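You operate a simulated robot arm through the tools that you are given. There is no shell and no other tool. Be economical: measure what you need, move in short steps, check, and stop when the job is done.

You are at the controls of a simulated two-armed robot. One attempt, no reset.

Task
Wipe up the spill on the top of the front bench with the yellow cloth and put it back.

It is judged by the outcome, as a careful person would: the job done as asked, and still so three seconds after it is handed in. It fails if anything else is knocked over, pushed out of place, dropped, spilled or broken. Flat cloth is picked up by pressing the open fingertips on it (5 to 10 N) and closing them slowly along it; thin cloth reads only 2 to 8 mm in the jaws.

Robot
Two 7-joint arms with two-finger parallel grippers on one trunk, on a base that drives. Base frame: it is fixed to the floor where the robot stands at the start and does not move with it; the origin is under the middle of the robot, x ahead of it, y to its left, z up; the surface under the hand at the start is at about z = 760. Units: mm, degrees, N and s.
The left shoulder is at the start at [61, 101, 1009], the right one opposite. With the tool pointing down near the work surface each hand reaches from about 260 to 540 mm from the robot's upright axis, wherever it stands, measured 20 degrees to its own side. Payload 2.4 kg a hand.
The tool frame of a hand sits at the grasp point between the pads (the TCP): z along the fingers, y along the line on which they close. The tips reach 24 mm beyond it. The gripper opens to 68 mm. The fingers are 17 mm wide and 10 mm thick; the gripper's body (40 by 70 mm) begins 41 mm behind the TCP.
Orientation is told as [roll, pitch, yaw] about the base's x, y, z axes, in that order, counted from this pose: with the fingers straight down and closing along the base's y, the tool's x points along the base's -x, its y along +y and its z along -z.

Tools
- The arms move only by the tool drive_tool. It takes "left_moves", "right_moves" or both (then of equal length, played together; a hand with none holds still); each is a list of rows, each a list of 7 numbers: the opening, from 0 (shut) to 1 (fully open), then the shift along the tool's x, y, z in mm, then the turn, a rotation vector about the tool's x, y, z in degrees. In form: [[fingers, x, y, z, wx, wy, wz], ...]. A call has 1 to 8 rows; each row is the pose to reach, as a shift and turn from the pose commanded when the call began, along the tool's axes at that moment. A row lasts 0.2 s, in which the tool goes at most 50 mm and 8.6 degrees; a call with a longer step from one row to the next is refused whole, and so is a gripper value outside its range. A pose out of reach is approached as far as the arm can. The call stops where the force on the tool passes 40 N (or 10 N more than at its start, if that is more) or the arm is blocked; 0.2 s more then pass. Each finger travels about 72 mm/s and halts on what it meets, pressing with about 20 N; the grip force reading is that of the motor and also rises with nothing between the fingers. The clock runs only during rows and for 0.2 s after the last one: add rows that repeat a pose to give the fingers time. The reply holds the time, the measured pose of the TCP, the force on the tool along the base axes, the opening and the grip force, in the units named above and with some noise, with the torque about the TCP (base axes, N m) and any sound that the robot's microphone picked up, and new pictures: "pictures" is both (left out), scene, wrist or none (wrist: the cameras of the hands that moved).
- Cameras (640 x 400 px; columns grow to the right, rows downward): "scene" is now at [142.3, 40.1, 1165.7]; the picture's right is [0.47, -0.88, 0.00], its down [-0.52, -0.28, -0.81] and it looks along [0.71, 0.38, -0.59] (base axes); focal length 226 px, centre (320, 200). "left" rides on the left gripper at [84, -11, -75] in its tool frame; the picture's right is [0.13, 0.99, 0.00], its down [-0.60, 0.08, -0.79] and it looks along [-0.79, 0.10, 0.61] (tool axes); focal length 251 px, centre (320, 200). "right" rides on the right gripper at [84, 11, -75] in its tool frame; the picture's right is [-0.13, 0.99, 0.00], its down [-0.60, -0.08, -0.79] and it looks along [-0.79, -0.10, 0.61] (tool axes); focal length 251 px, centre (320, 200). There is no depth. A picture from a camera that has moved, and an enlarged one, comes with that camera's place and axes in the base frame and with its lens.
- raise_lower(by): slides the trunk up (or, below 0, down) by that many mm; the arms and the scene camera ride with it, the base frame stays. It gives what a move gives, with no picture.
- base_move(legs): drives the robot by 1 to 6 legs, each [ahead, left, turn to the left] in mm, mm and degrees, along the robot's own axes; the way and the turn of a leg run together, so that a leg with both is an arc; at most 1500 mm and 180 degrees a leg. The arms and the cameras ride along, it lands a little off, and it stops where it bumps. It gives what a move gives, and a new picture of the scene camera.
- aim_head(pan, tilt): turns the head with the scene camera to pan (to the left, within 86 degrees either way) and tilt (down, from -29 to 69), counted from straight ahead of the robot. It gives what a move gives, and a new picture of the scene camera.
- enlarge(camera, box): a new picture of the part [left, top, right, bottom] of that camera's present view, enlarged. No time passes.
- close_job(): hands the job in; it is judged then, once.

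Work in short steps. Places have to be worked out from the pictures, the camera data and where the tool is seen: move nearer, look again, correct. Check each grasp and each placing, and mend what went wrong. You have 120 turns and 260 pictures in all, those below and enlarged ones among them. Open the grippers and draw the arms clear of the work before you hand the job in, unless the task says otherwise; then end with one line.

The tools are called as a command line: name --argument value ..., lists and objects as JSON in quotes. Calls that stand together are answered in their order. drive_tool: Moves the arms, as the interface text tells. Its arguments: {"type":"object","properties":{"left_moves":{"type":"array"},"right_moves":{"type":"array"},"pictures":{"type":"string","enum":["both","scene","wrist","none"]}},"required":[]} The other tools are called the same way: raise_lower (by) slides the trunk up or down; base_move (legs) drives the base; aim_head (pan, tilt) turns the head that bears the scene camera; enlarge (camera, box) takes an enlarged picture of a part of a camera's view; close_job () hands the job in.

At the start:

```text
t: 0.0
left_eef_pos: [283.8, 291.4, 1015.0]
left_orientation: [0.0, 0.1, 0.0]
left_contact_force: [-0.1, -0.4, -0.2]
left_ft_torque: [0.02, 0.0, -0.02]
left_opening: 67.8
left_finger_force: 0.1
right_eef_pos: [376.7, -9.6, 1042.8]
right_orientation: [0.0, 0.0, 0.0]
right_contact_force: [-0.4, 0.4, 0.4]
right_ft_torque: [0.02, 0.01, 0.0]
right_opening: 68.5
right_finger_force: 0.2
trunk travel left (down, up): [-225.0, 624.0]
robot x, y, heading: [-1.7, -0.5, 0.1]
head pan, tilt: [27.9, 36.2]
```

scene: 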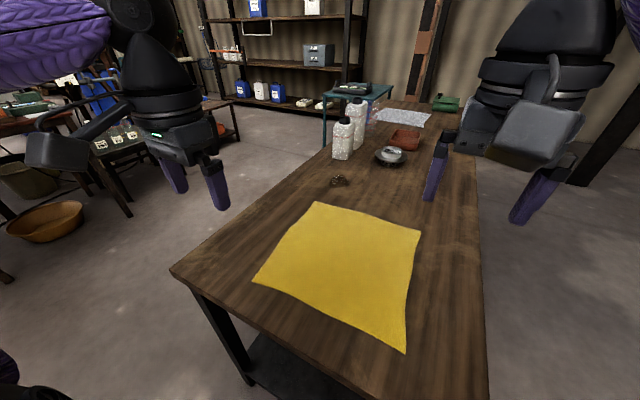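
right: 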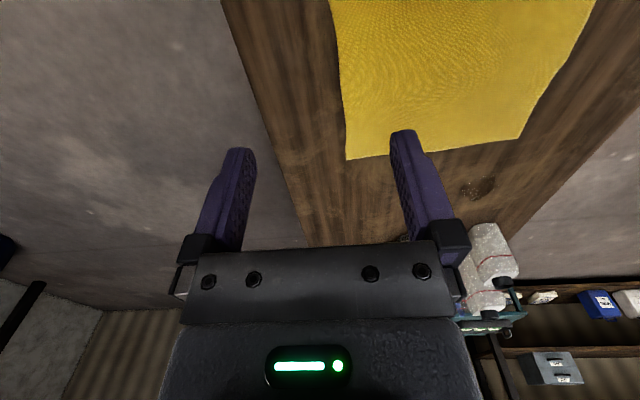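
left: 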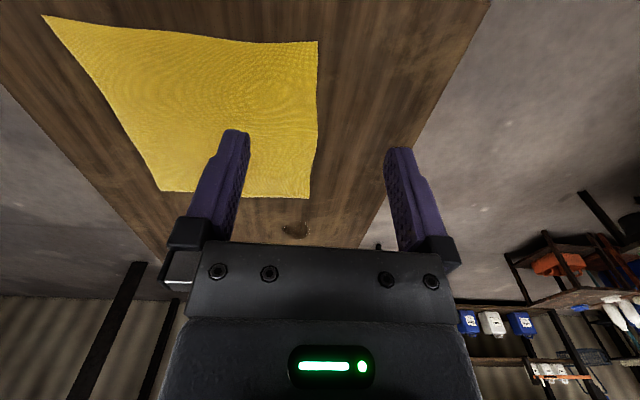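

I'll enlarge the scene around the dark mark beyond the cloth to identify the spill.

enlarge --camera "scene" --box '[280, 80, 480, 220]'

enlarge --camera "left" --box '[230, 180, 390, 260]'

enlarge --camera "right" --box '[430, 120, 590, 240]'

```text
2.86 times, centred on (380, 150) of scene
camera zoom: at [142.3, 40.1, 1165.7], right [0.47, -0.88, 0.0], down [-0.52, -0.28, -0.81], along [0.71, 0.38, -0.59], focal length 645 px, centre (149, 343)
```

zoom: 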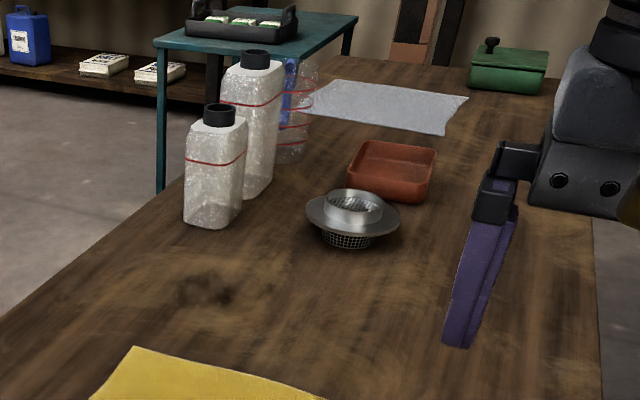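

```text
4.00 times, centred on (310, 220) of left
camera zoom: at [199.5, 281.0, 1089.7], right [-0.13, 0.99, 0.0], down [0.6, 0.08, 0.79], along [0.79, 0.1, -0.61], focal length 1006 px, centre (360, 120)
```

zoom: 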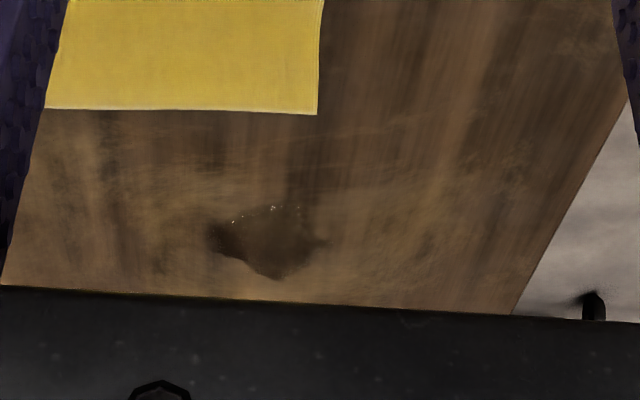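

```text
3.33 times, centred on (510, 180) of right
camera zoom: at [292.0, 2.0, 1116.9], right [0.13, 0.99, 0.0], down [0.6, -0.08, 0.79], along [0.79, -0.1, -0.61], focal length 838 px, centre (-313, 267)
```

zoom: 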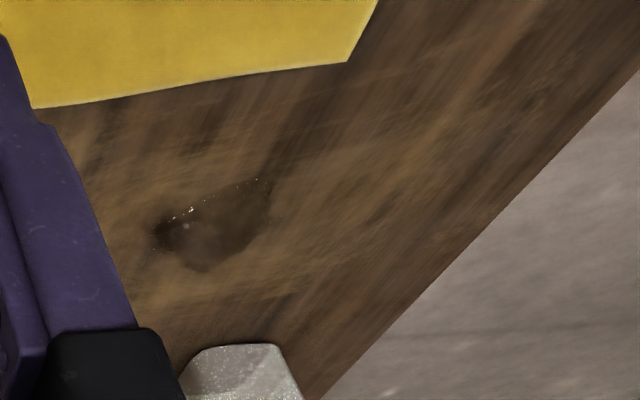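

The dark wet patch lies at about (758, 292), roughly 100 x 72 mm, just beyond the cloth. The cloth's corners are about A(615,310), B(637,11), C(334,-10) and D(316,286). I'll drive round to the bench's left long side and work with both hands from there.

base_move --legs '[[0, 1000, 0], [560, 0, 0], [0, 0, -90]]'

aim_head --pan 0 --tilt 45

```text
t: 11.8
left_eef_pos: [861.4, 710.6, 1013.7]
left_orientation: [0.0, 0.0, -90.2]
left_contact_force: [-0.9, 0.3, 1.2]
left_ft_torque: [-0.03, 0.02, -0.03]
left_opening: 68.0
left_finger_force: 0.1
right_eef_pos: [561.4, 618.4, 1044.5]
right_orientation: [0.1, 0.0, -90.3]
right_contact_force: [0.0, -0.6, -1.1]
right_ft_torque: [-0.02, -0.02, -0.03]
right_opening: 67.9
right_finger_force: 0.1
trunk travel left (down, up): [-225.0, 624.0]
robot x, y, heading: [569.8, 994.5, -90.2]
head pan, tilt: [27.9, 36.2]
camera scene: at [611.7, 850.4, 1165.7], right [-0.89, -0.46, 0.0], down [-0.27, 0.52, -0.81], along [0.37, -0.71, -0.59], focal length 226 px, centre (320, 200)
```

scene: 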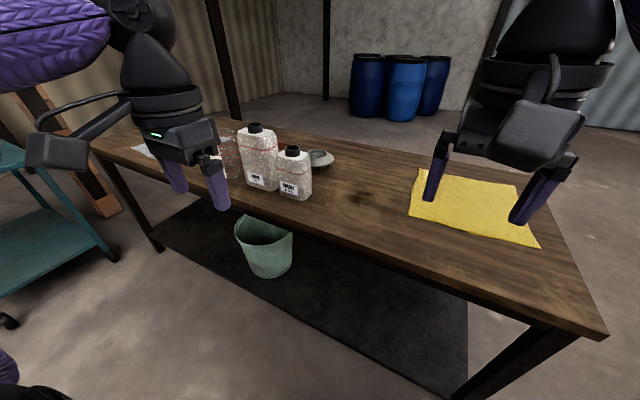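

```text
t: 12.8
left_eef_pos: [861.6, 709.3, 1014.8]
left_orientation: [0.1, 0.0, -90.2]
left_contact_force: [0.3, -0.3, -0.1]
left_ft_torque: [-0.02, 0.0, 0.01]
left_opening: 68.0
left_finger_force: 0.1
right_eef_pos: [562.4, 617.8, 1042.8]
right_orientation: [0.0, 0.0, -90.4]
right_contact_force: [0.3, -0.4, -1.2]
right_ft_torque: [-0.02, -0.01, 0.01]
right_opening: 67.8
right_finger_force: 0.1
trunk travel left (down, up): [-225.0, 624.0]
robot x, y, heading: [570.7, 993.8, -90.6]
head pan, tilt: [0.0, 45.0]
camera scene: at [570.8, 846.5, 1152.7], right [-1.0, 0.0, 0.0], down [0.0, 0.71, -0.71], along [0.0, -0.71, -0.71], focal length 226 px, centre (320, 200)
```

scene: 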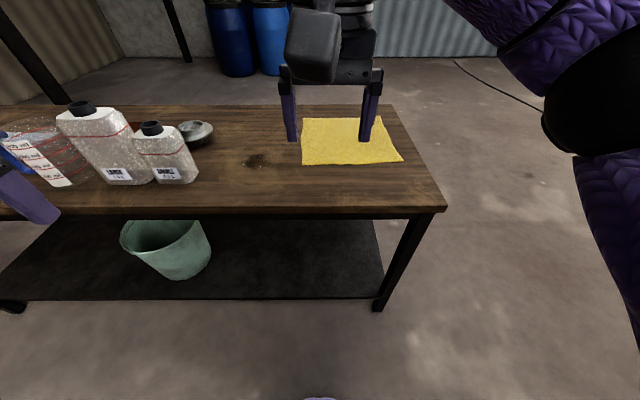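

Position estimates agree from here: spill (761, 287), A (622, 310), D (325, 292). First I'll bring both hands inboard, clear of the bottles, then drive in closer.

drive_tool --left_moves '[[1, 0, -50, 0, 0, 0, 0], [1, 0, -100, 0, 0, 0, 0], [1, 0, -150, 0, 0, 0, 0]]' --right_moves '[[1, 0, -50, 0, 0, 0, 0], [1, 0, -100, 0, 0, 0, 0], [1, 0, -150, 0, 0, 0, 0]]' --pictures "none"

base_move --legs '[[255, 0, 0.5]]'

```text
t: 13.6
left_eef_pos: [711.1, 711.1, 1013.5]
left_orientation: [0.0, 0.1, -90.2]
left_contact_force: [0.4, -0.3, 1.0]
left_ft_torque: [0.01, 0.05, -0.01]
left_opening: 68.0
left_finger_force: 0.0
right_eef_pos: [411.0, 618.8, 1042.7]
right_orientation: [0.0, 0.0, -90.3]
right_contact_force: [0.5, -0.4, 0.9]
right_ft_torque: [0.0, 0.04, 0.0]
right_opening: 68.0
right_finger_force: 0.1
trunk travel left (down, up): [-225.0, 624.0]
robot x, y, heading: [573.4, 996.1, -90.1]
head pan, tilt: [0.0, 45.0]
```

```text
t: 15.4
left_eef_pos: [714.7, 456.6, 1013.8]
left_orientation: [0.0, 0.0, -89.9]
left_contact_force: [0.2, -1.1, -0.1]
left_ft_torque: [0.03, -0.05, 0.01]
left_opening: 68.1
left_finger_force: 0.0
right_eef_pos: [414.1, 361.9, 1044.0]
right_orientation: [0.0, 0.1, -89.8]
right_contact_force: [-0.4, 0.6, -0.7]
right_ft_torque: [0.03, 0.01, -0.01]
right_opening: 68.2
right_finger_force: 0.2
trunk travel left (down, up): [-225.0, 624.0]
robot x, y, heading: [574.4, 737.5, -89.8]
head pan, tilt: [0.0, 45.0]
camera scene: at [571.5, 590.4, 1152.6], right [-1.0, 0.0, 0.0], down [0.0, 0.71, -0.71], along [0.0, -0.71, -0.71], focal length 226 px, centre (320, 200)
```

scene: 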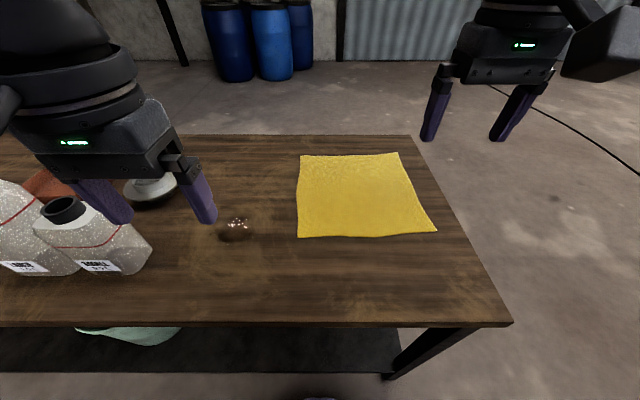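

Now the view is clear; these corner pixels serve as my reference for putting it back: A(298,237), D(436,230), C(400,153), B(300,156). I'll bring the left hand over (586,287) and the right over (354,270), fingers half open, about 45 mm above the cloth.

drive_tool --left_moves '[[0.6, -24, -18, 26, 0, 0, 0], [0.6, -49, -37, 52, 0, 0, 0], [0.6, -73, -55, 79, 0, 0, 0], [0.6, -97, -74, 105, 0, 0, 0], [0.6, -121, -92, 131, 0, 0, 0], [0.6, -146, -111, 158, 0, 0, 0], [0.6, -170, -129, 184, 0, 0, 0], [0.6, -170, -129, 184, 0, 0, 0]]' --right_moves '[[0.6, -13, -9, 31, 0, 0, 0], [0.6, -26, -17, 61, 0, 0, 0], [0.6, -39, -26, 92, 0, 0, 0], [0.6, -53, -34, 122, 0, 0, 0], [0.6, -66, -43, 153, 0, 0, 0], [0.6, -79, -51, 183, 0, 0, 0], [0.6, -92, -60, 214, 0, 0, 0], [0.6, -92, -60, 214, 0, 0, 0]]'

```text
t: 17.2
left_eef_pos: [667.1, 341.1, 848.6]
left_orientation: [0.0, -0.1, -89.8]
left_contact_force: [-0.4, -0.2, -0.6]
left_ft_torque: [-0.01, 0.02, -0.01]
left_opening: 41.0
left_finger_force: 0.1
left hand out of reach, approached as far as the arm can: row 4, 5, 6, 7, 8
right_eef_pos: [353.1, 270.2, 829.7]
right_orientation: [0.0, 0.0, -89.8]
right_contact_force: [-0.3, 0.3, -0.1]
right_ft_torque: [-0.02, 0.01, -0.03]
right_opening: 40.7
right_finger_force: 0.0
trunk travel left (down, up): [-225.0, 624.0]
robot x, y, heading: [571.8, 741.9, -89.6]
head pan, tilt: [0.0, 45.0]
camera scene: at [571.4, 590.4, 1152.6], right [-1.0, 0.0, 0.0], down [0.0, 0.71, -0.71], along [0.0, -0.71, -0.71], focal length 226 px, centre (320, 200)
camera right: at [363.4, 353.9, 903.1], right [0.99, -0.13, 0.0], down [-0.08, -0.6, 0.79], along [-0.1, -0.79, -0.61], focal length 251 px, centre (320, 200)
camera left: at [656.5, 427.2, 923.9], right [0.99, 0.13, 0.0], down [0.08, -0.6, 0.79], along [0.11, -0.79, -0.61], focal length 251 px, centre (320, 200)
```

scene: 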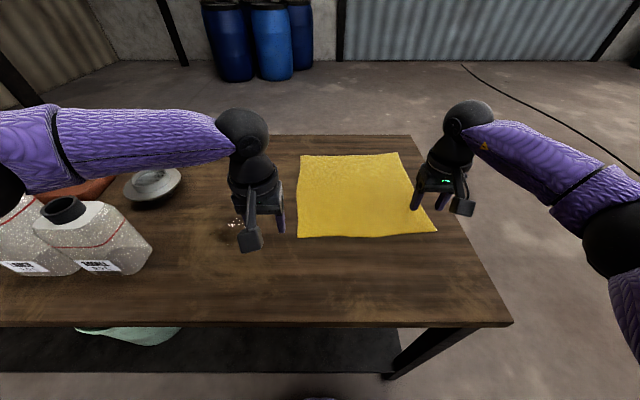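
right: 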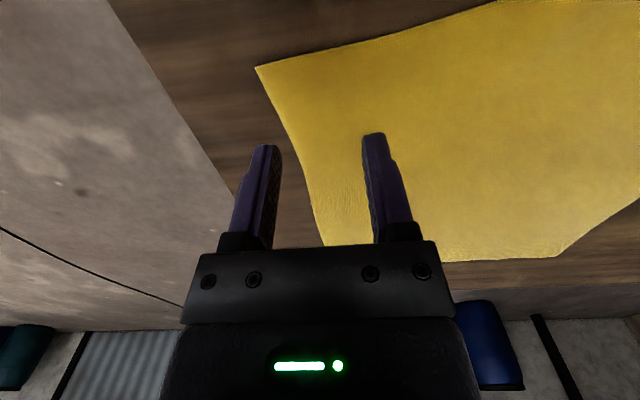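
left: 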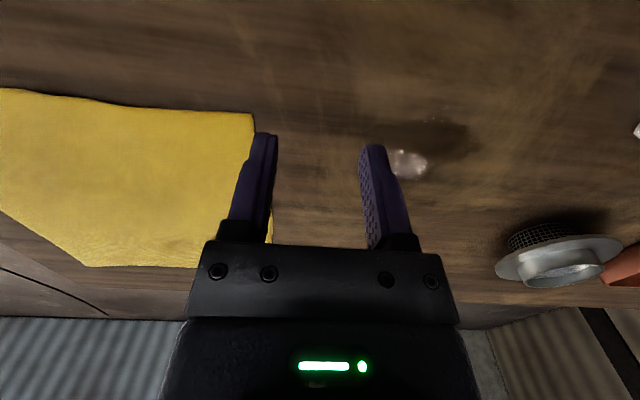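

The left hand can't reach that far inward from this stance, so I'll shift the base 106 mm toward −x. The grips will then be symmetric, and I'll drive sideways later for the wipe.

base_move --legs '[[0, -106, -0.3]]'

```text
t: 18.4
left_eef_pos: [560.1, 342.1, 849.3]
left_orientation: [0.0, 0.0, -90.1]
left_contact_force: [-0.1, -0.4, -0.5]
left_ft_torque: [-0.03, 0.02, 0.01]
left_opening: 40.8
left_finger_force: 0.1
right_eef_pos: [245.4, 270.5, 829.5]
right_orientation: [0.1, -0.1, -90.1]
right_contact_force: [-0.5, -1.0, -0.1]
right_ft_torque: [0.02, 0.01, 0.02]
right_opening: 40.8
right_finger_force: 0.1
trunk travel left (down, up): [-225.0, 624.0]
robot x, y, heading: [464.9, 739.5, -90.2]
head pan, tilt: [0.0, 45.0]
camera scene: at [464.7, 590.4, 1152.6], right [-1.0, 0.0, 0.0], down [0.0, 0.71, -0.71], along [0.0, -0.71, -0.71], focal length 226 px, centre (320, 200)
```

scene: 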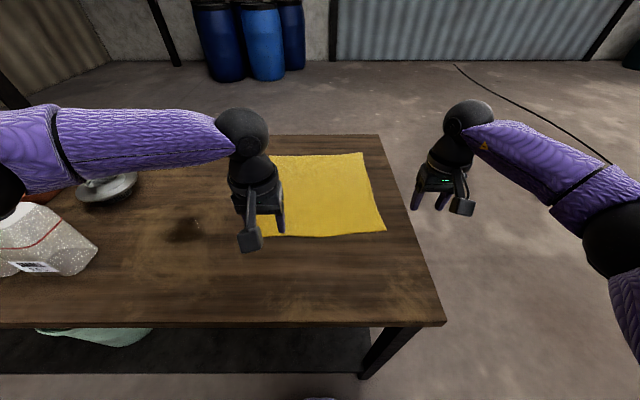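

Now I'll place both hands over their grip points again.

drive_tool --left_moves '[[0.6, -19, 9, 4, 0, 0, 0], [0.6, -38, 18, 9, 0, 0, 0], [0.6, -57, 26, 14, 0, 0, 0], [0.6, -57, 26, 14, 0, 0, 0]]' --right_moves '[[0.6, 0, 36, 0, 0, 0, 0], [0.6, 0, 72, 0, 0, 0, 0], [0.6, 0, 108, 0, 0, 0, 0], [0.6, 0, 108, 0, 0, 0, 0]]'

```text
t: 19.4
left_eef_pos: [599.6, 301.3, 837.7]
left_orientation: [-0.1, -0.1, -90.1]
left_contact_force: [0.1, 0.4, -0.1]
left_ft_torque: [-0.04, -0.01, 0.01]
left_opening: 40.8
left_finger_force: 0.1
left hand out of reach, approached as far as the arm can: row 1, 2, 3, 4
right_eef_pos: [355.2, 269.4, 829.7]
right_orientation: [0.0, 0.0, -90.1]
right_contact_force: [-0.1, -0.1, 0.8]
right_ft_torque: [-0.03, 0.01, 0.01]
right_opening: 40.6
right_finger_force: 0.1
trunk travel left (down, up): [-225.0, 624.0]
robot x, y, heading: [465.6, 737.8, -89.9]
head pan, tilt: [0.0, 45.0]
camera scene: at [465.0, 590.4, 1152.6], right [-1.0, 0.0, 0.0], down [0.0, 0.71, -0.71], along [0.0, -0.71, -0.71], focal length 226 px, centre (320, 200)
camera right: at [365.3, 354.2, 903.1], right [0.99, -0.13, 0.0], down [-0.08, -0.6, 0.79], along [-0.1, -0.79, -0.61], focal length 251 px, centre (320, 200)
camera left: at [589.3, 386.0, 914.0], right [0.99, 0.13, 0.0], down [0.08, -0.6, 0.79], along [0.1, -0.79, -0.61], focal length 251 px, centre (320, 200)
```

scene: 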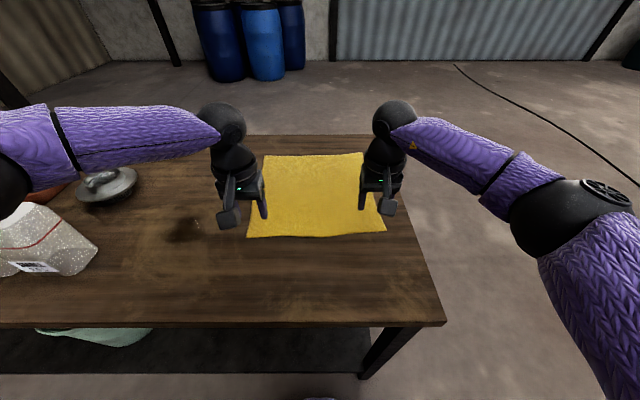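
right: 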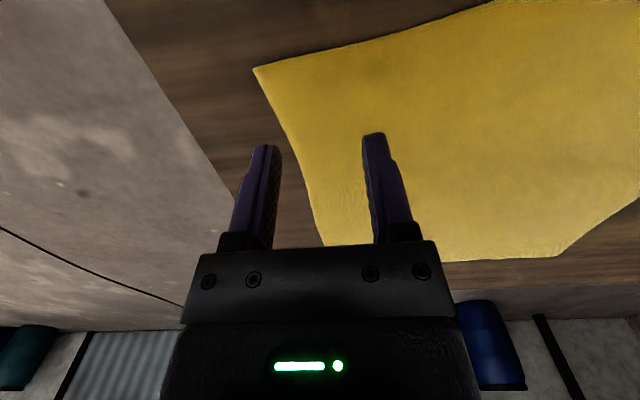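
left: 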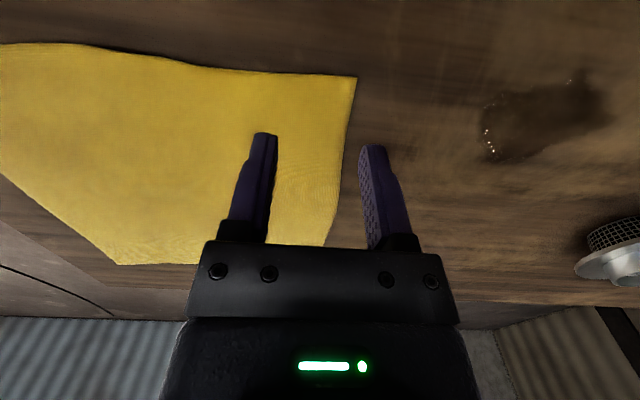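

The left hand is near but not on its target; I'll send a small correction to see which reference it uses.

drive_tool --left_moves '[[0.6, 0, 0, -10, 0, 0, 0], [0.6, 0, 0, -10, 0, 0, 0]]' --pictures "none"

```text
t: 20.0
left_eef_pos: [599.7, 299.8, 848.7]
left_orientation: [-0.1, 0.0, -90.1]
left_contact_force: [0.3, 0.2, -0.3]
left_ft_torque: [0.0, 0.01, -0.02]
left_opening: 40.7
left_finger_force: 0.1
right_eef_pos: [353.7, 269.8, 828.3]
right_orientation: [0.0, 0.0, -90.1]
right_contact_force: [-0.6, 0.3, 0.4]
right_ft_torque: [0.01, 0.03, 0.01]
right_opening: 40.8
right_finger_force: 0.1
trunk travel left (down, up): [-225.0, 624.0]
robot x, y, heading: [466.9, 738.1, -90.1]
head pan, tilt: [0.0, 45.0]
```

It responds cleanly now. I'll step to the wanted spot.

drive_tool --left_moves '[[0.6, -8, -9, 0, 0, 0, 0], [0.6, -15, -19, 0, 0, 0, 0], [0.6, -15, -19, 0, 0, 0, 0]]' --pictures "none"

```text
t: 20.8
left_eef_pos: [596.3, 300.2, 851.5]
left_orientation: [-0.1, -0.1, -90.1]
left_contact_force: [0.1, 0.3, 0.5]
left_ft_torque: [0.01, 0.02, 0.01]
left_opening: 40.7
left_finger_force: 0.0
left hand out of reach, approached as far as the arm can: row 1, 2, 3
right_eef_pos: [353.5, 269.5, 830.1]
right_orientation: [0.0, 0.0, -90.1]
right_contact_force: [-0.3, -0.5, -1.1]
right_ft_torque: [0.02, 0.02, 0.01]
right_opening: 40.8
right_finger_force: 0.0
trunk travel left (down, up): [-225.0, 624.0]
robot x, y, heading: [463.4, 739.7, -90.0]
head pan, tilt: [0.0, 45.0]
```

The left arm seems joint-limited with this yaw; I'll try turning the hand about its own axis while moving in.

drive_tool --left_moves '[[0.6, 0, 0, 0, 0, 0, 8], [0.6, 0, 0, 0, 0, 0, 16], [0.6, -5, -5, 0, 0, 0, 20], [0.6, -12, -10, 0, 0, 0, 20], [0.6, -15, -12, 0, 0, 0, 20]]' --pictures "none"

```text
t: 22.0
left_eef_pos: [596.4, 300.2, 853.6]
left_orientation: [0.0, -0.1, -110.1]
left_contact_force: [1.0, 0.1, 0.2]
left_ft_torque: [0.02, 0.03, 0.02]
left_opening: 40.5
left_finger_force: 0.0
left hand out of reach, approached as far as the arm can: row 3, 4, 5
right_eef_pos: [353.1, 270.7, 829.2]
right_orientation: [0.0, 0.0, -90.1]
right_contact_force: [-0.7, -0.2, 0.4]
right_ft_torque: [-0.01, 0.0, -0.02]
right_opening: 41.0
right_finger_force: 0.0
trunk travel left (down, up): [-225.0, 624.0]
robot x, y, heading: [467.6, 736.6, -90.1]
head pan, tilt: [0.0, 45.0]
```

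Yaw isn't the limit. I'll turn it back and test pure forward motion to see which direction is limited.

drive_tool --left_moves '[[0.6, 0, 0, 0, 0, 0, -8], [0.6, 0, 0, 0, 0, 0, -16], [0.6, 0, 0, 0, 0, 0, -20]]' --pictures "none"

drive_tool --left_moves '[[0.6, 0, 15, 0, 0, 0, 0], [0.6, -20, 15, 0, 0, 0, 0], [0.6, -20, 15, 0, 0, 0, 0]]' --pictures "none"

```text
t: 22.8
left_eef_pos: [597.3, 299.9, 854.7]
left_orientation: [0.0, 0.0, -90.0]
left_contact_force: [-0.3, 0.6, 0.5]
left_ft_torque: [-0.01, -0.02, -0.02]
left_opening: 40.9
left_finger_force: 0.0
right_eef_pos: [354.0, 270.0, 830.0]
right_orientation: [-0.1, -0.1, -90.1]
right_contact_force: [-0.9, 0.5, 0.2]
right_ft_torque: [-0.01, -0.01, 0.0]
right_opening: 40.7
right_finger_force: 0.0
trunk travel left (down, up): [-225.0, 624.0]
robot x, y, heading: [465.9, 738.4, -90.3]
head pan, tilt: [0.0, 45.0]
```

```text
t: 23.6
left_eef_pos: [615.2, 284.3, 855.6]
left_orientation: [-0.1, -0.1, -90.0]
left_contact_force: [-0.1, -0.4, -0.2]
left_ft_torque: [0.0, 0.02, 0.02]
left_opening: 41.1
left_finger_force: 0.1
left hand out of reach, approached as far as the arm can: row 2, 3
right_eef_pos: [353.9, 269.7, 830.6]
right_orientation: [0.0, 0.0, -90.1]
right_contact_force: [-0.7, -0.7, 0.2]
right_ft_torque: [-0.01, 0.02, -0.01]
right_opening: 40.8
right_finger_force: 0.1
trunk travel left (down, up): [-225.0, 624.0]
robot x, y, heading: [462.5, 739.1, -90.1]
head pan, tilt: [0.0, 45.0]
```

The limit is a diagonal one on the inner side. Shifting the base another 32 mm to −x lets the left hand sit at its target, and the right hand has slack inward.

base_move --legs '[[0, -32, 0]]'

drive_tool --left_moves '[[0.6, 0, 3, 15, 0, 0, 0], [0.6, 0, 3, 30, 0, 0, 0], [0.6, 0, 3, 45, 0, 0, 0], [0.6, 0, 3, 45, 0, 0, 0]]' --right_moves '[[0.6, 0, 11, 0, 0, 0, 0], [0.6, 0, 22, 10, 0, 0, 0], [0.6, 0, 33, 20, 0, 0, 0], [0.6, 0, 33, 20, 0, 0, 0]]'

```text
t: 24.4
left_eef_pos: [583.1, 285.0, 855.1]
left_orientation: [0.0, -0.1, -90.2]
left_contact_force: [0.2, -0.5, -0.1]
left_ft_torque: [0.01, -0.02, 0.01]
left_opening: 41.1
left_finger_force: 0.2
right_eef_pos: [322.1, 270.4, 829.3]
right_orientation: [0.0, 0.0, -90.0]
right_contact_force: [-0.4, 0.3, 0.2]
right_ft_torque: [0.02, 0.0, -0.01]
right_opening: 40.6
right_finger_force: 0.0
trunk travel left (down, up): [-225.0, 624.0]
robot x, y, heading: [434.2, 741.8, -89.8]
head pan, tilt: [0.0, 45.0]
camera scene: at [432.7, 590.5, 1152.6], right [-1.0, 0.0, 0.0], down [0.0, 0.71, -0.71], along [0.0, -0.71, -0.71], focal length 226 px, centre (320, 200)
```

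scene: 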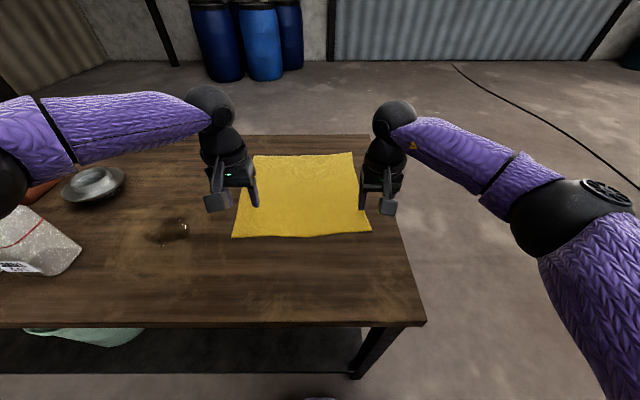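

```text
t: 25.4
left_eef_pos: [590.9, 292.2, 811.9]
left_orientation: [-0.2, -0.2, -90.1]
left_contact_force: [0.1, -0.7, 1.1]
left_ft_torque: [-0.02, 0.0, 0.0]
left_opening: 40.5
left_finger_force: 0.0
left hand out of reach, approached as far as the arm can: row 2, 3, 4
right_eef_pos: [354.7, 270.8, 808.0]
right_orientation: [0.0, 0.1, -90.1]
right_contact_force: [0.2, 0.2, -0.1]
right_ft_torque: [0.02, -0.02, -0.02]
right_opening: 40.7
right_finger_force: 0.1
trunk travel left (down, up): [-225.0, 624.0]
robot x, y, heading: [438.0, 737.9, -90.1]
head pan, tilt: [0.0, 45.0]
camera scene: at [432.8, 590.5, 1152.6], right [-1.0, 0.0, 0.0], down [0.0, 0.71, -0.71], along [0.0, -0.71, -0.71], focal length 226 px, centre (320, 200)
camera right: at [365.8, 354.0, 882.5], right [0.99, -0.13, 0.0], down [-0.08, -0.6, 0.79], along [-0.1, -0.79, -0.61], focal length 251 px, centre (320, 200)
camera left: at [580.3, 377.3, 887.0], right [0.99, 0.13, 0.0], down [0.08, -0.6, 0.8], along [0.1, -0.79, -0.61], focal length 251 px, centre (320, 200)
```

scene: 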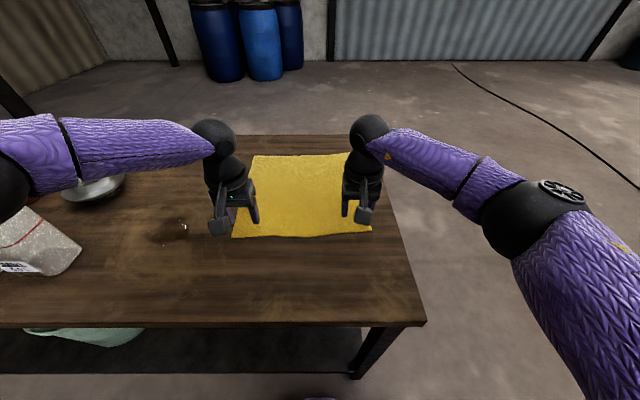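
right: 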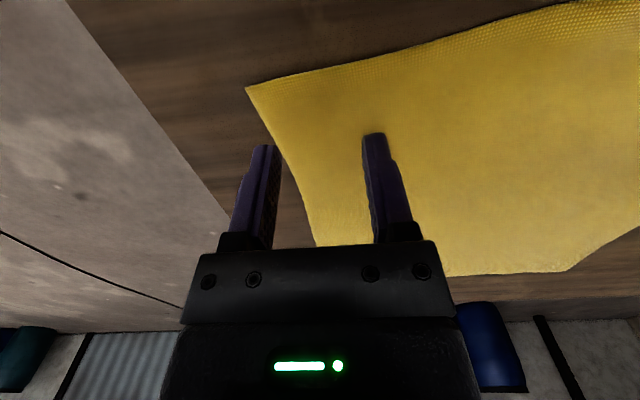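
left: 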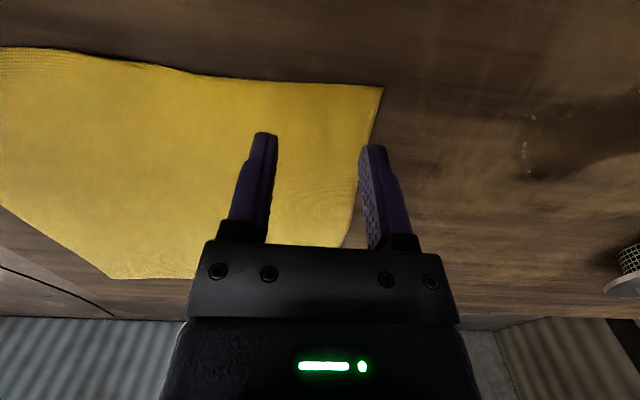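

The left arm's limit tightens as it goes lower, so I'll lift both hands 80 mm and drop the trunk by 80 mm, which keeps the arm in its better range. I'm also shifting the right hand 10 mm inward, since its outer finger was right on the cloth's edge.

drive_tool --left_moves '[[0.6, 0, 0, -40, 0, 0, 0], [0.6, 0, 0, -80, 0, 0, 0], [0.6, -4, -4, -80, 0, 0, 0], [0.6, -7, -6, -80, 0, 0, 0]]' --right_moves '[[0.6, 0, 0, -40, 0, 0, 0], [0.6, 0, 0, -80, 0, 0, 0], [0.6, 0, 10, -80, 0, 0, 0], [0.6, 0, 10, -80, 0, 0, 0]]' --pictures "none"

raise_lower --by -80

```text
t: 26.4
left_eef_pos: [583.6, 286.1, 891.5]
left_orientation: [-0.1, -0.1, -90.1]
left_contact_force: [0.5, -0.6, -0.4]
left_ft_torque: [0.02, -0.03, 0.0]
left_opening: 40.7
left_finger_force: 0.0
right_eef_pos: [365.9, 269.7, 889.8]
right_orientation: [0.0, 0.1, -90.2]
right_contact_force: [-0.4, -0.7, 0.7]
right_ft_torque: [-0.02, 0.01, 0.02]
right_opening: 40.7
right_finger_force: 0.0
trunk travel left (down, up): [-225.0, 624.0]
robot x, y, heading: [435.7, 741.5, -90.2]
head pan, tilt: [0.0, 45.0]
```

```text
t: 27.6
left_eef_pos: [583.7, 284.7, 812.3]
left_orientation: [-0.1, 0.0, -90.1]
left_contact_force: [0.5, -0.4, -0.3]
left_ft_torque: [0.04, 0.0, 0.02]
left_opening: 40.6
left_finger_force: 0.1
right_eef_pos: [364.6, 270.6, 809.6]
right_orientation: [0.0, 0.0, -90.1]
right_contact_force: [-0.1, -0.2, -0.1]
right_ft_torque: [-0.01, 0.01, 0.0]
right_opening: 40.7
right_finger_force: 0.0
trunk travel left (down, up): [-145.0, 704.0]
robot x, y, heading: [432.2, 736.0, -90.3]
head pan, tilt: [0.0, 45.0]
```

Both hands are over the targets. I'll descend to near contact (tips at z≈762).

drive_tool --left_moves '[[0.6, 0, 0, 12, 0, 0, 0], [0.6, 0, 0, 22, 0, 0, 0], [0.6, 0, 0, 27, 0, 0, 0]]' --right_moves '[[0.6, 0, 0, 10, 0, 0, 0], [0.6, 0, 0, 19, 0, 0, 0], [0.6, 0, 0, 24, 0, 0, 0]]' --pictures "wrist"

```text
t: 28.4
left_eef_pos: [583.8, 285.7, 785.3]
left_orientation: [0.0, -0.1, -90.0]
left_contact_force: [0.1, -0.5, 2.4]
left_ft_torque: [-0.01, 0.01, -0.01]
left_opening: 40.8
left_finger_force: 0.0
right_eef_pos: [364.6, 270.5, 785.7]
right_orientation: [-0.1, 0.0, -90.2]
right_contact_force: [0.4, -0.3, 2.4]
right_ft_torque: [-0.01, 0.03, -0.01]
right_opening: 40.7
right_finger_force: 0.1
trunk travel left (down, up): [-145.0, 704.0]
robot x, y, heading: [434.7, 737.3, -90.2]
head pan, tilt: [0.0, 45.0]
camera right: at [375.8, 354.3, 859.3], right [0.99, -0.13, 0.0], down [-0.08, -0.6, 0.79], along [-0.1, -0.79, -0.61], focal length 251 px, centre (320, 200)
camera left: at [574.3, 369.9, 860.9], right [0.99, 0.13, 0.0], down [0.08, -0.6, 0.79], along [0.1, -0.79, -0.61], focal length 251 px, centre (320, 200)
```

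right: 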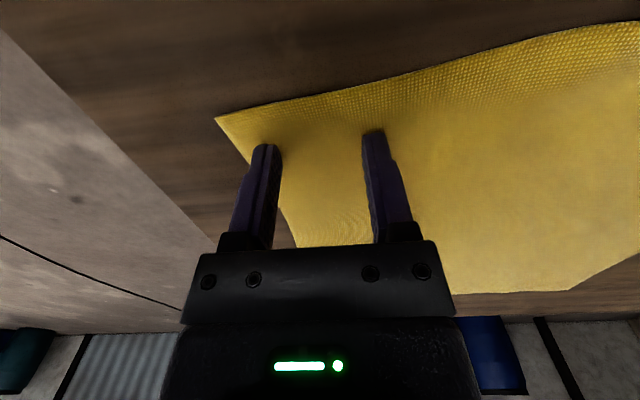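
left: 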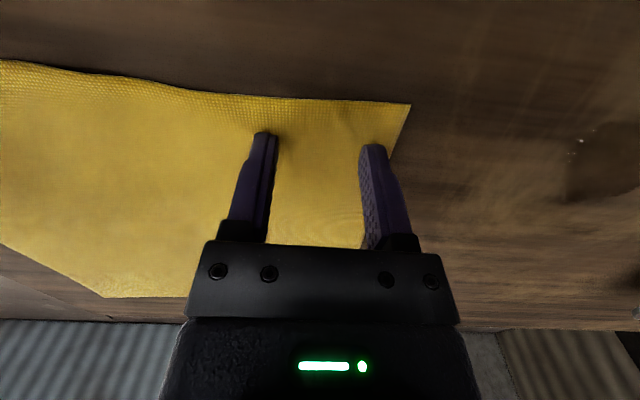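

Both tips touch the cloth (2.4 N) and sit on it. I'll press in slightly more to get 5–10 N, checking forces.

drive_tool --left_moves '[[0.6, 0, 0, 1.5, 0, 0, 0], [0.6, 0, 0, 1.5, 0, 0, 0]]' --right_moves '[[0.6, 0, 0, 1.5, 0, 0, 0], [0.6, 0, 0, 1.5, 0, 0, 0]]' --pictures "none"

```text
t: 29.0
left_eef_pos: [584.1, 283.5, 784.7]
left_orientation: [-0.1, -0.3, -90.1]
left_contact_force: [0.9, -2.7, 11.5]
left_ft_torque: [-0.01, -0.08, -0.07]
left_opening: 40.6
left_finger_force: 0.1
right_eef_pos: [365.9, 270.4, 786.1]
right_orientation: [-0.1, -0.2, -90.1]
right_contact_force: [-0.1, -4.7, 15.0]
right_ft_torque: [-0.04, 0.27, 0.07]
right_opening: 40.6
right_finger_force: 0.0
trunk travel left (down, up): [-145.0, 704.0]
robot x, y, heading: [432.9, 741.7, -90.2]
head pan, tilt: [0.0, 45.0]
```

Stiffness is about 6–8 N/mm; I'll ease to about 8 N and close slowly.

drive_tool --left_moves '[[0.52, 0, 0, -0.5, 0, 0, 0], [0.44, 0, 0, -0.5, 0, 0, 0], [0.36, 0, 0, -0.5, 0, 0, 0], [0.28, 0, 0, -0.5, 0, 0, 0], [0.2, 0, 0, -0.5, 0, 0, 0], [0.12, 0, 0, -0.5, 0, 0, 0], [0.04, 0, 0, -0.5, 0, 0, 0], [0, 0, 0, -0.5, 0, 0, 0]]' --right_moves '[[0.52, 0, 0, -0.9, 0, 0, 0], [0.44, 0, 0, -0.9, 0, 0, 0], [0.36, 0, 0, -0.9, 0, 0, 0], [0.28, 0, 0, -0.9, 0, 0, 0], [0.2, 0, 0, -0.9, 0, 0, 0], [0.12, 0, 0, -0.9, 0, 0, 0], [0.04, 0, 0, -0.9, 0, 0, 0], [0, 0, 0, -0.9, 0, 0, 0]]'

```text
t: 30.8
left_eef_pos: [584.7, 284.5, 785.5]
left_orientation: [-0.2, -0.2, -90.1]
left_contact_force: [0.7, 0.5, 12.8]
left_ft_torque: [0.04, -0.02, 0.0]
left_opening: 2.6
left_finger_force: 19.9
right_eef_pos: [364.6, 271.4, 786.3]
right_orientation: [0.0, -0.2, -90.1]
right_contact_force: [-2.2, -0.3, 9.3]
right_ft_torque: [-0.01, 0.08, -0.01]
right_opening: 0.0
right_finger_force: 20.2
trunk travel left (down, up): [-145.0, 704.0]
robot x, y, heading: [435.0, 738.5, -89.8]
head pan, tilt: [0.0, 45.0]
camera scene: at [432.5, 569.5, 1071.1], right [-1.0, 0.0, 0.0], down [0.0, 0.71, -0.71], along [0.0, -0.71, -0.71], focal length 226 px, centre (320, 200)
camera right: at [375.5, 355.3, 859.1], right [0.99, -0.13, 0.0], down [-0.08, -0.6, 0.79], along [-0.1, -0.79, -0.61], focal length 251 px, centre (320, 200)
camera left: at [574.3, 370.6, 860.5], right [0.99, 0.13, 0.0], down [0.08, -0.6, 0.8], along [0.1, -0.79, -0.61], focal length 251 px, centre (320, 200)
```

scene: 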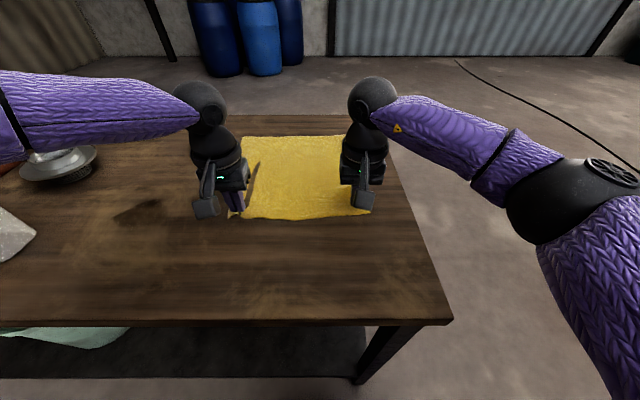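
right: 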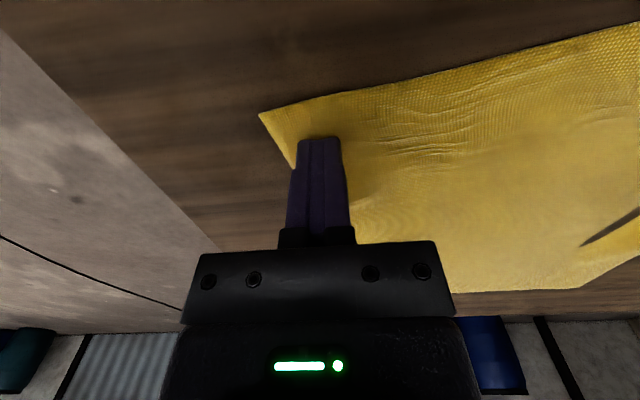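
left: 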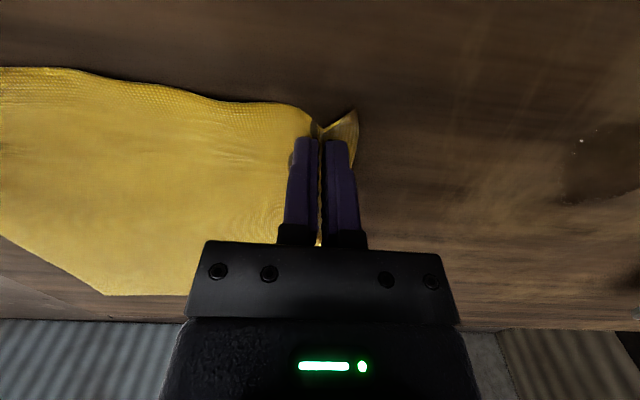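

The left has a ridge of cloth (2.6 mm); the right slipped (0.0 mm). I'll lift the right a bit, reopen, and press harder.

drive_tool --right_moves '[[0, 0, 0, -8, 0, 0, 0], [0.3, 0, 6, -8, 0, 0, 0], [0.6, 0, 6, -8, 0, 0, 0], [0.6, 0, 6, -8, 0, 0, 0], [0.6, 0, 6, -1, 0, 0, 0], [0.6, 0, 6, 0.8, 0, 0, 0], [0.6, 0, 6, 0.8, 0, 0, 0]]' --pictures "none"

```text
t: 32.4
left_eef_pos: [585.3, 285.4, 784.8]
left_orientation: [-0.1, -0.2, -90.2]
left_contact_force: [1.9, -0.5, 13.4]
left_ft_torque: [0.03, -0.05, 0.01]
left_opening: 2.2
left_finger_force: 19.9
right_eef_pos: [369.8, 270.6, 785.1]
right_orientation: [0.1, 0.0, -90.1]
right_contact_force: [-1.0, 2.1, 8.3]
right_ft_torque: [0.04, 0.07, -0.02]
right_opening: 40.4
right_finger_force: 0.1
trunk travel left (down, up): [-145.0, 704.0]
robot x, y, heading: [430.8, 740.6, -90.4]
head pan, tilt: [0.0, 45.0]
```

Pressing at 8 N; I'll add about 0.6 mm as it closes.

drive_tool --right_moves '[[0.52, 0, 0, 0.6, 0, 0, 0], [0.44, 0, 0, 0.6, 0, 0, 0], [0.36, 0, 0, 0.6, 0, 0, 0], [0.28, 0, 0, 0.6, 0, 0, 0], [0.2, 0, 0, 0.6, 0, 0, 0], [0.12, 0, 0, 0.6, 0, 0, 0], [0.04, 0, 0, 0.6, 0, 0, 0], [0, 0, 0, 0.6, 0, 0, 0]]' --pictures "wrist"

```text
t: 34.2
left_eef_pos: [584.8, 285.3, 785.5]
left_orientation: [-0.2, -0.3, -90.1]
left_contact_force: [-8.3, 0.2, 4.1]
left_ft_torque: [0.01, 0.22, -0.05]
left_opening: 2.8
left_finger_force: 20.0
right_eef_pos: [371.6, 271.0, 786.1]
right_orientation: [0.1, -0.2, -90.0]
right_contact_force: [13.6, -2.0, 30.2]
right_ft_torque: [-0.01, -0.24, -0.01]
right_opening: 5.6
right_finger_force: 20.3
trunk travel left (down, up): [-145.0, 704.0]
robot x, y, heading: [433.5, 740.0, -90.1]
head pan, tilt: [0.0, 45.0]
camera right: at [382.8, 356.0, 858.7], right [0.99, -0.13, 0.0], down [-0.08, -0.6, 0.79], along [-0.1, -0.79, -0.61], focal length 251 px, centre (320, 200)
```

right: 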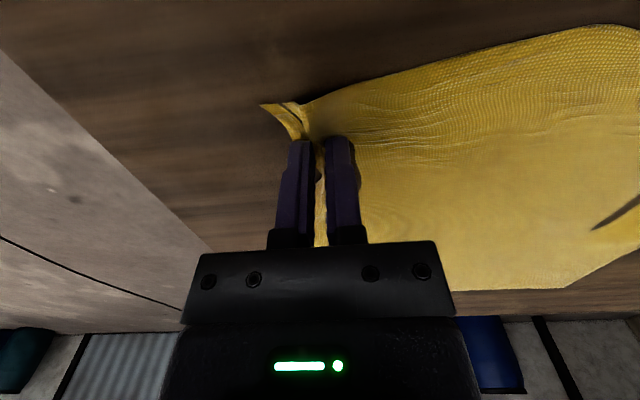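

Both corners are gripped (2.8 and 5.6 mm), with the cloth a bit taut between the hands. The return poses are left (585,285) and right (371,271). I'll lift slightly with some slack and check the grip.

drive_tool --left_moves '[[0, 0, -2, -8, 0, 0, 0], [0, 0, -2, -18, 0, 0, 0], [0, 0, -2, -28, 0, 0, 0], [0, 0, -2, -28, 0, 0, 0]]' --right_moves '[[0, 0, 2, -8, 0, 0, 0], [0, 0, 2, -18, 0, 0, 0], [0, 0, 2, -28, 0, 0, 0], [0, 0, 2, -28, 0, 0, 0]]'

```text
t: 35.2
left_eef_pos: [582.6, 284.2, 813.2]
left_orientation: [-0.2, 0.0, -90.0]
left_contact_force: [-2.0, 0.1, 0.8]
left_ft_torque: [0.03, 0.04, 0.01]
left_opening: 2.8
left_finger_force: 19.6
right_eef_pos: [372.9, 269.9, 812.1]
right_orientation: [0.1, 0.0, -90.1]
right_contact_force: [3.0, 0.2, 0.3]
right_ft_torque: [-0.02, -0.05, -0.03]
right_opening: 2.7
right_finger_force: 19.6
trunk travel left (down, up): [-145.0, 704.0]
robot x, y, heading: [433.2, 739.0, -90.0]
head pan, tilt: [0.0, 45.0]
camera scene: at [432.7, 568.2, 1070.7], right [-1.0, 0.0, 0.0], down [0.0, 0.71, -0.71], along [0.0, -0.71, -0.71], focal length 226 px, centre (320, 200)
camera right: at [383.8, 354.4, 885.3], right [0.99, -0.13, 0.0], down [-0.08, -0.6, 0.79], along [-0.1, -0.79, -0.61], focal length 251 px, centre (320, 200)
camera left: at [572.1, 369.8, 887.9], right [0.99, 0.13, 0.0], down [0.08, -0.6, 0.79], along [0.1, -0.79, -0.61], focal length 251 px, centre (320, 200)
```

scene: 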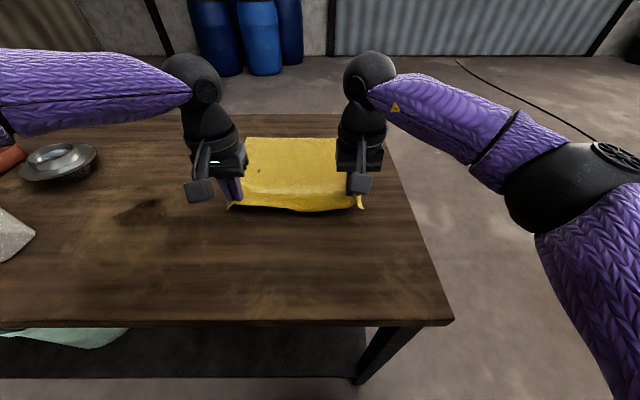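
right: 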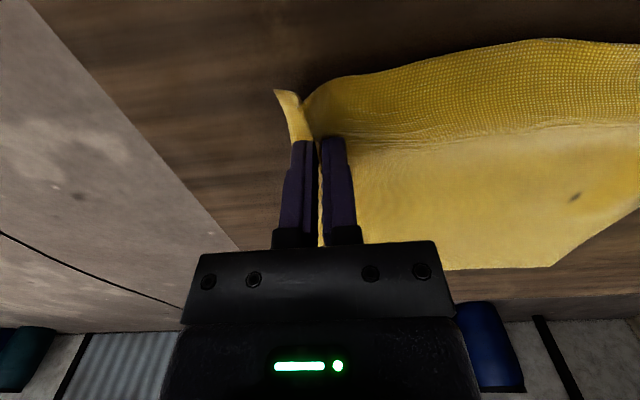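
left: 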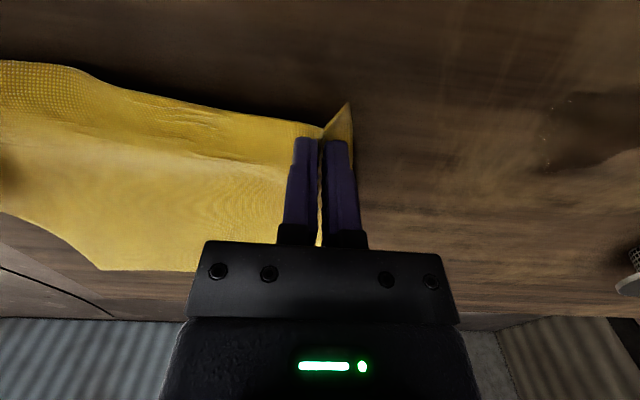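

Both hold. Now I'll drive the base 128 mm toward the spill with the cloth lifted, which puts the left hand near x≈711.

base_move --legs '[[0, 128, 0]]'

```text
t: 36.5
left_eef_pos: [709.9, 283.6, 813.2]
left_orientation: [0.0, -0.1, -90.2]
left_contact_force: [-2.2, 0.6, 0.3]
left_ft_torque: [-0.01, 0.09, -0.03]
left_opening: 3.1
left_finger_force: 19.2
right_eef_pos: [499.9, 269.9, 811.9]
right_orientation: [0.0, 0.0, -90.1]
right_contact_force: [2.7, 0.0, -0.4]
right_ft_torque: [-0.01, -0.03, -0.02]
right_opening: 2.6
right_finger_force: 19.9
trunk travel left (down, up): [-145.0, 704.0]
robot x, y, heading: [560.5, 740.1, -89.9]
head pan, tilt: [0.0, 45.0]
camera scene: at [560.7, 567.8, 1070.8], right [-1.0, 0.0, 0.0], down [0.0, 0.71, -0.71], along [0.0, -0.71, -0.71], focal length 226 px, centre (320, 200)
```

scene: 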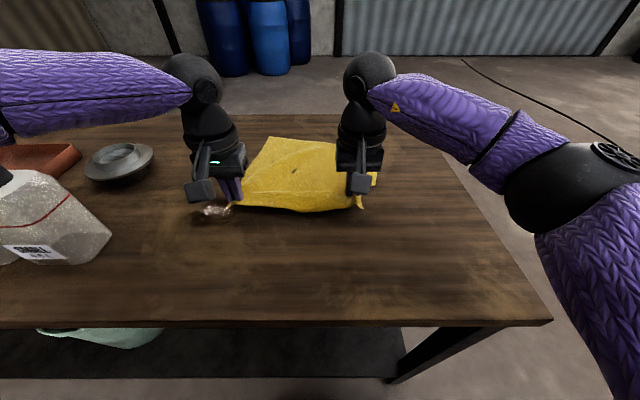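

Before stroking further left I must check the left forearm's clearance above the bottles.

aim_head --pan 40 --tilt 30

```text
t: 37.5
left_eef_pos: [710.9, 283.3, 812.4]
left_orientation: [-0.1, -0.1, -90.0]
left_contact_force: [-2.8, 0.3, -0.2]
left_ft_torque: [0.03, 0.06, -0.04]
left_opening: 2.6
left_finger_force: 19.7
right_eef_pos: [501.2, 270.0, 812.4]
right_orientation: [0.0, 0.0, -90.1]
right_contact_force: [1.8, 1.0, -0.4]
right_ft_torque: [-0.02, -0.02, -0.03]
right_opening: 2.5
right_finger_force: 19.9
trunk travel left (down, up): [-145.0, 704.0]
robot x, y, heading: [561.3, 740.6, -90.2]
head pan, tilt: [40.0, 30.0]
camera scene: at [618.9, 579.6, 1093.3], right [-0.77, -0.64, 0.0], down [-0.32, 0.38, -0.87], along [0.55, -0.67, -0.5], focal length 226 px, centre (320, 200)
```

scene: 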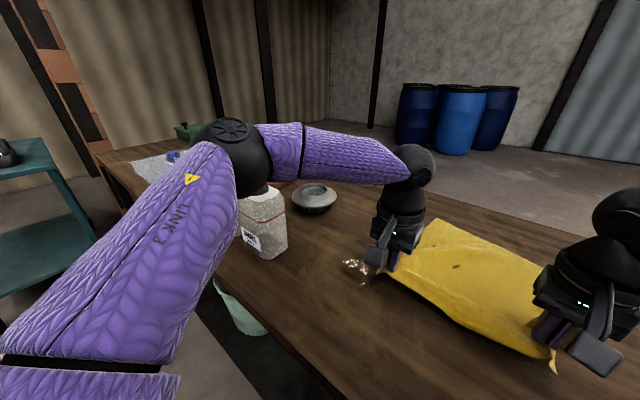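

The elbow sits around (906, 425, 998), just above the small bottle, and stroking left would push it toward the big one. I'll shift the base 45 mm back to −x so the left arm works more stretched with its elbow further in, and raise the trunk 40 mm for height.

base_move --legs '[[0, -45, 0]]'

raise_lower --by 40

drive_tool --left_moves '[[0, 0, 15, 20, 0, 0, 0], [0, 0, 30, 40, 0, 0, 0], [0, 0, 45, 45, 0, 0, 0], [0, 0, 45, 45, 0, 0, 0]]' --right_moves '[[0, 0, 15, 20, 0, 0, 0], [0, 0, 30, 40, 0, 0, 0], [0, 0, 45, 45, 0, 0, 0], [0, 0, 45, 45, 0, 0, 0]]'

```text
t: 38.5
left_eef_pos: [664.4, 282.9, 812.6]
left_orientation: [-0.1, -0.1, -90.1]
left_contact_force: [-2.3, -0.4, -0.5]
left_ft_torque: [0.05, 0.08, -0.05]
left_opening: 3.0
left_finger_force: 19.7
right_eef_pos: [454.4, 269.7, 812.2]
right_orientation: [0.0, 0.0, -90.1]
right_contact_force: [1.9, -1.0, 0.6]
right_ft_torque: [-0.01, -0.07, -0.03]
right_opening: 2.9
right_finger_force: 19.8
trunk travel left (down, up): [-145.0, 704.0]
robot x, y, heading: [513.5, 738.4, -90.2]
head pan, tilt: [40.0, 30.0]
camera scene: at [573.2, 579.8, 1093.4], right [-0.77, -0.64, 0.0], down [-0.32, 0.38, -0.87], along [0.56, -0.66, -0.5], focal length 226 px, centre (320, 200)
```

scene: 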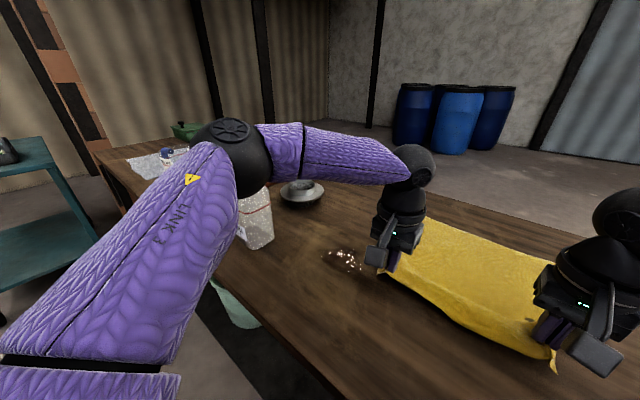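

```text
t: 39.3
left_eef_pos: [664.0, 283.9, 851.6]
left_orientation: [-0.2, -0.2, -90.1]
left_contact_force: [-2.6, 0.0, -0.9]
left_ft_torque: [0.01, 0.05, -0.05]
left_opening: 2.8
left_finger_force: 19.8
right_eef_pos: [455.8, 269.5, 851.1]
right_orientation: [0.0, 0.1, -90.1]
right_contact_force: [2.7, -0.7, -0.4]
right_ft_torque: [-0.01, -0.07, -0.05]
right_opening: 2.5
right_finger_force: 19.5
trunk travel left (down, up): [-185.0, 664.0]
robot x, y, heading: [513.4, 739.5, -89.9]
head pan, tilt: [40.0, 30.0]
```

```text
t: 40.3
left_eef_pos: [709.3, 284.6, 807.6]
left_orientation: [-0.2, -0.1, -90.1]
left_contact_force: [-2.1, 0.8, 0.4]
left_ft_torque: [0.0, 0.1, -0.01]
left_opening: 3.0
left_finger_force: 19.5
right_eef_pos: [501.0, 269.4, 806.5]
right_orientation: [0.0, 0.0, -90.1]
right_contact_force: [2.4, -0.2, -0.1]
right_ft_torque: [-0.02, -0.04, -0.05]
right_opening: 2.8
right_finger_force: 19.9
trunk travel left (down, up): [-185.0, 664.0]
robot x, y, heading: [515.1, 739.9, -90.2]
head pan, tilt: [40.0, 30.0]
camera scene: at [573.3, 591.5, 1134.4], right [-0.77, -0.64, 0.0], down [-0.32, 0.38, -0.87], along [0.56, -0.66, -0.5], focal length 226 px, centre (320, 200)
camera right: at [511.6, 353.8, 879.6], right [0.99, -0.13, 0.0], down [-0.08, -0.6, 0.79], along [-0.1, -0.79, -0.61], focal length 251 px, centre (320, 200)
camera left: at [700.0, 369.5, 882.6], right [0.99, 0.13, 0.0], down [0.08, -0.6, 0.79], along [0.1, -0.79, -0.61], focal length 251 px, centre (320, 200)
```

scene: 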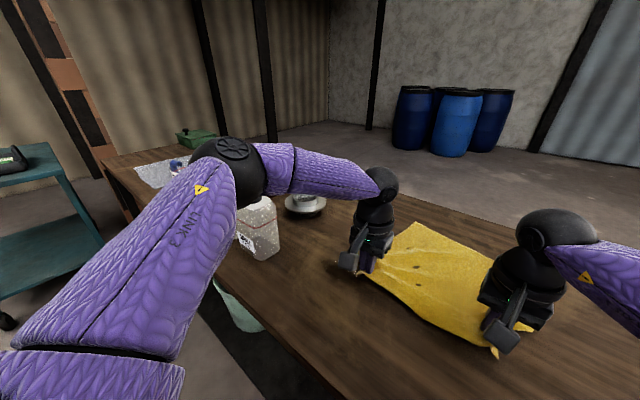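
right: 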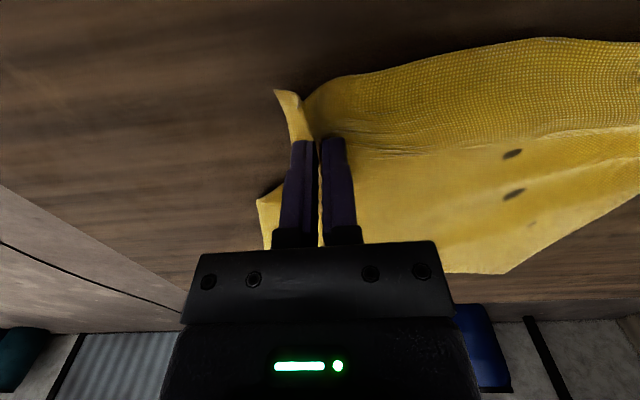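
left: 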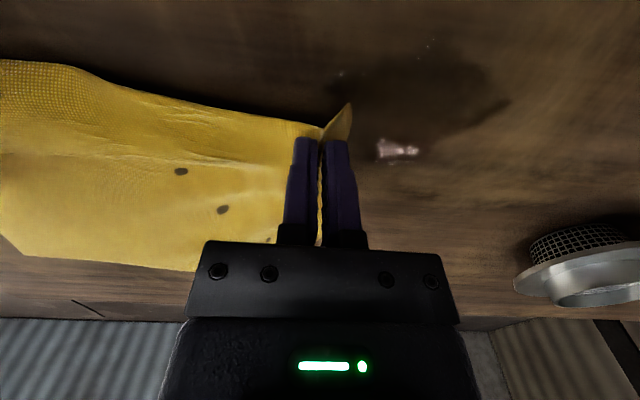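

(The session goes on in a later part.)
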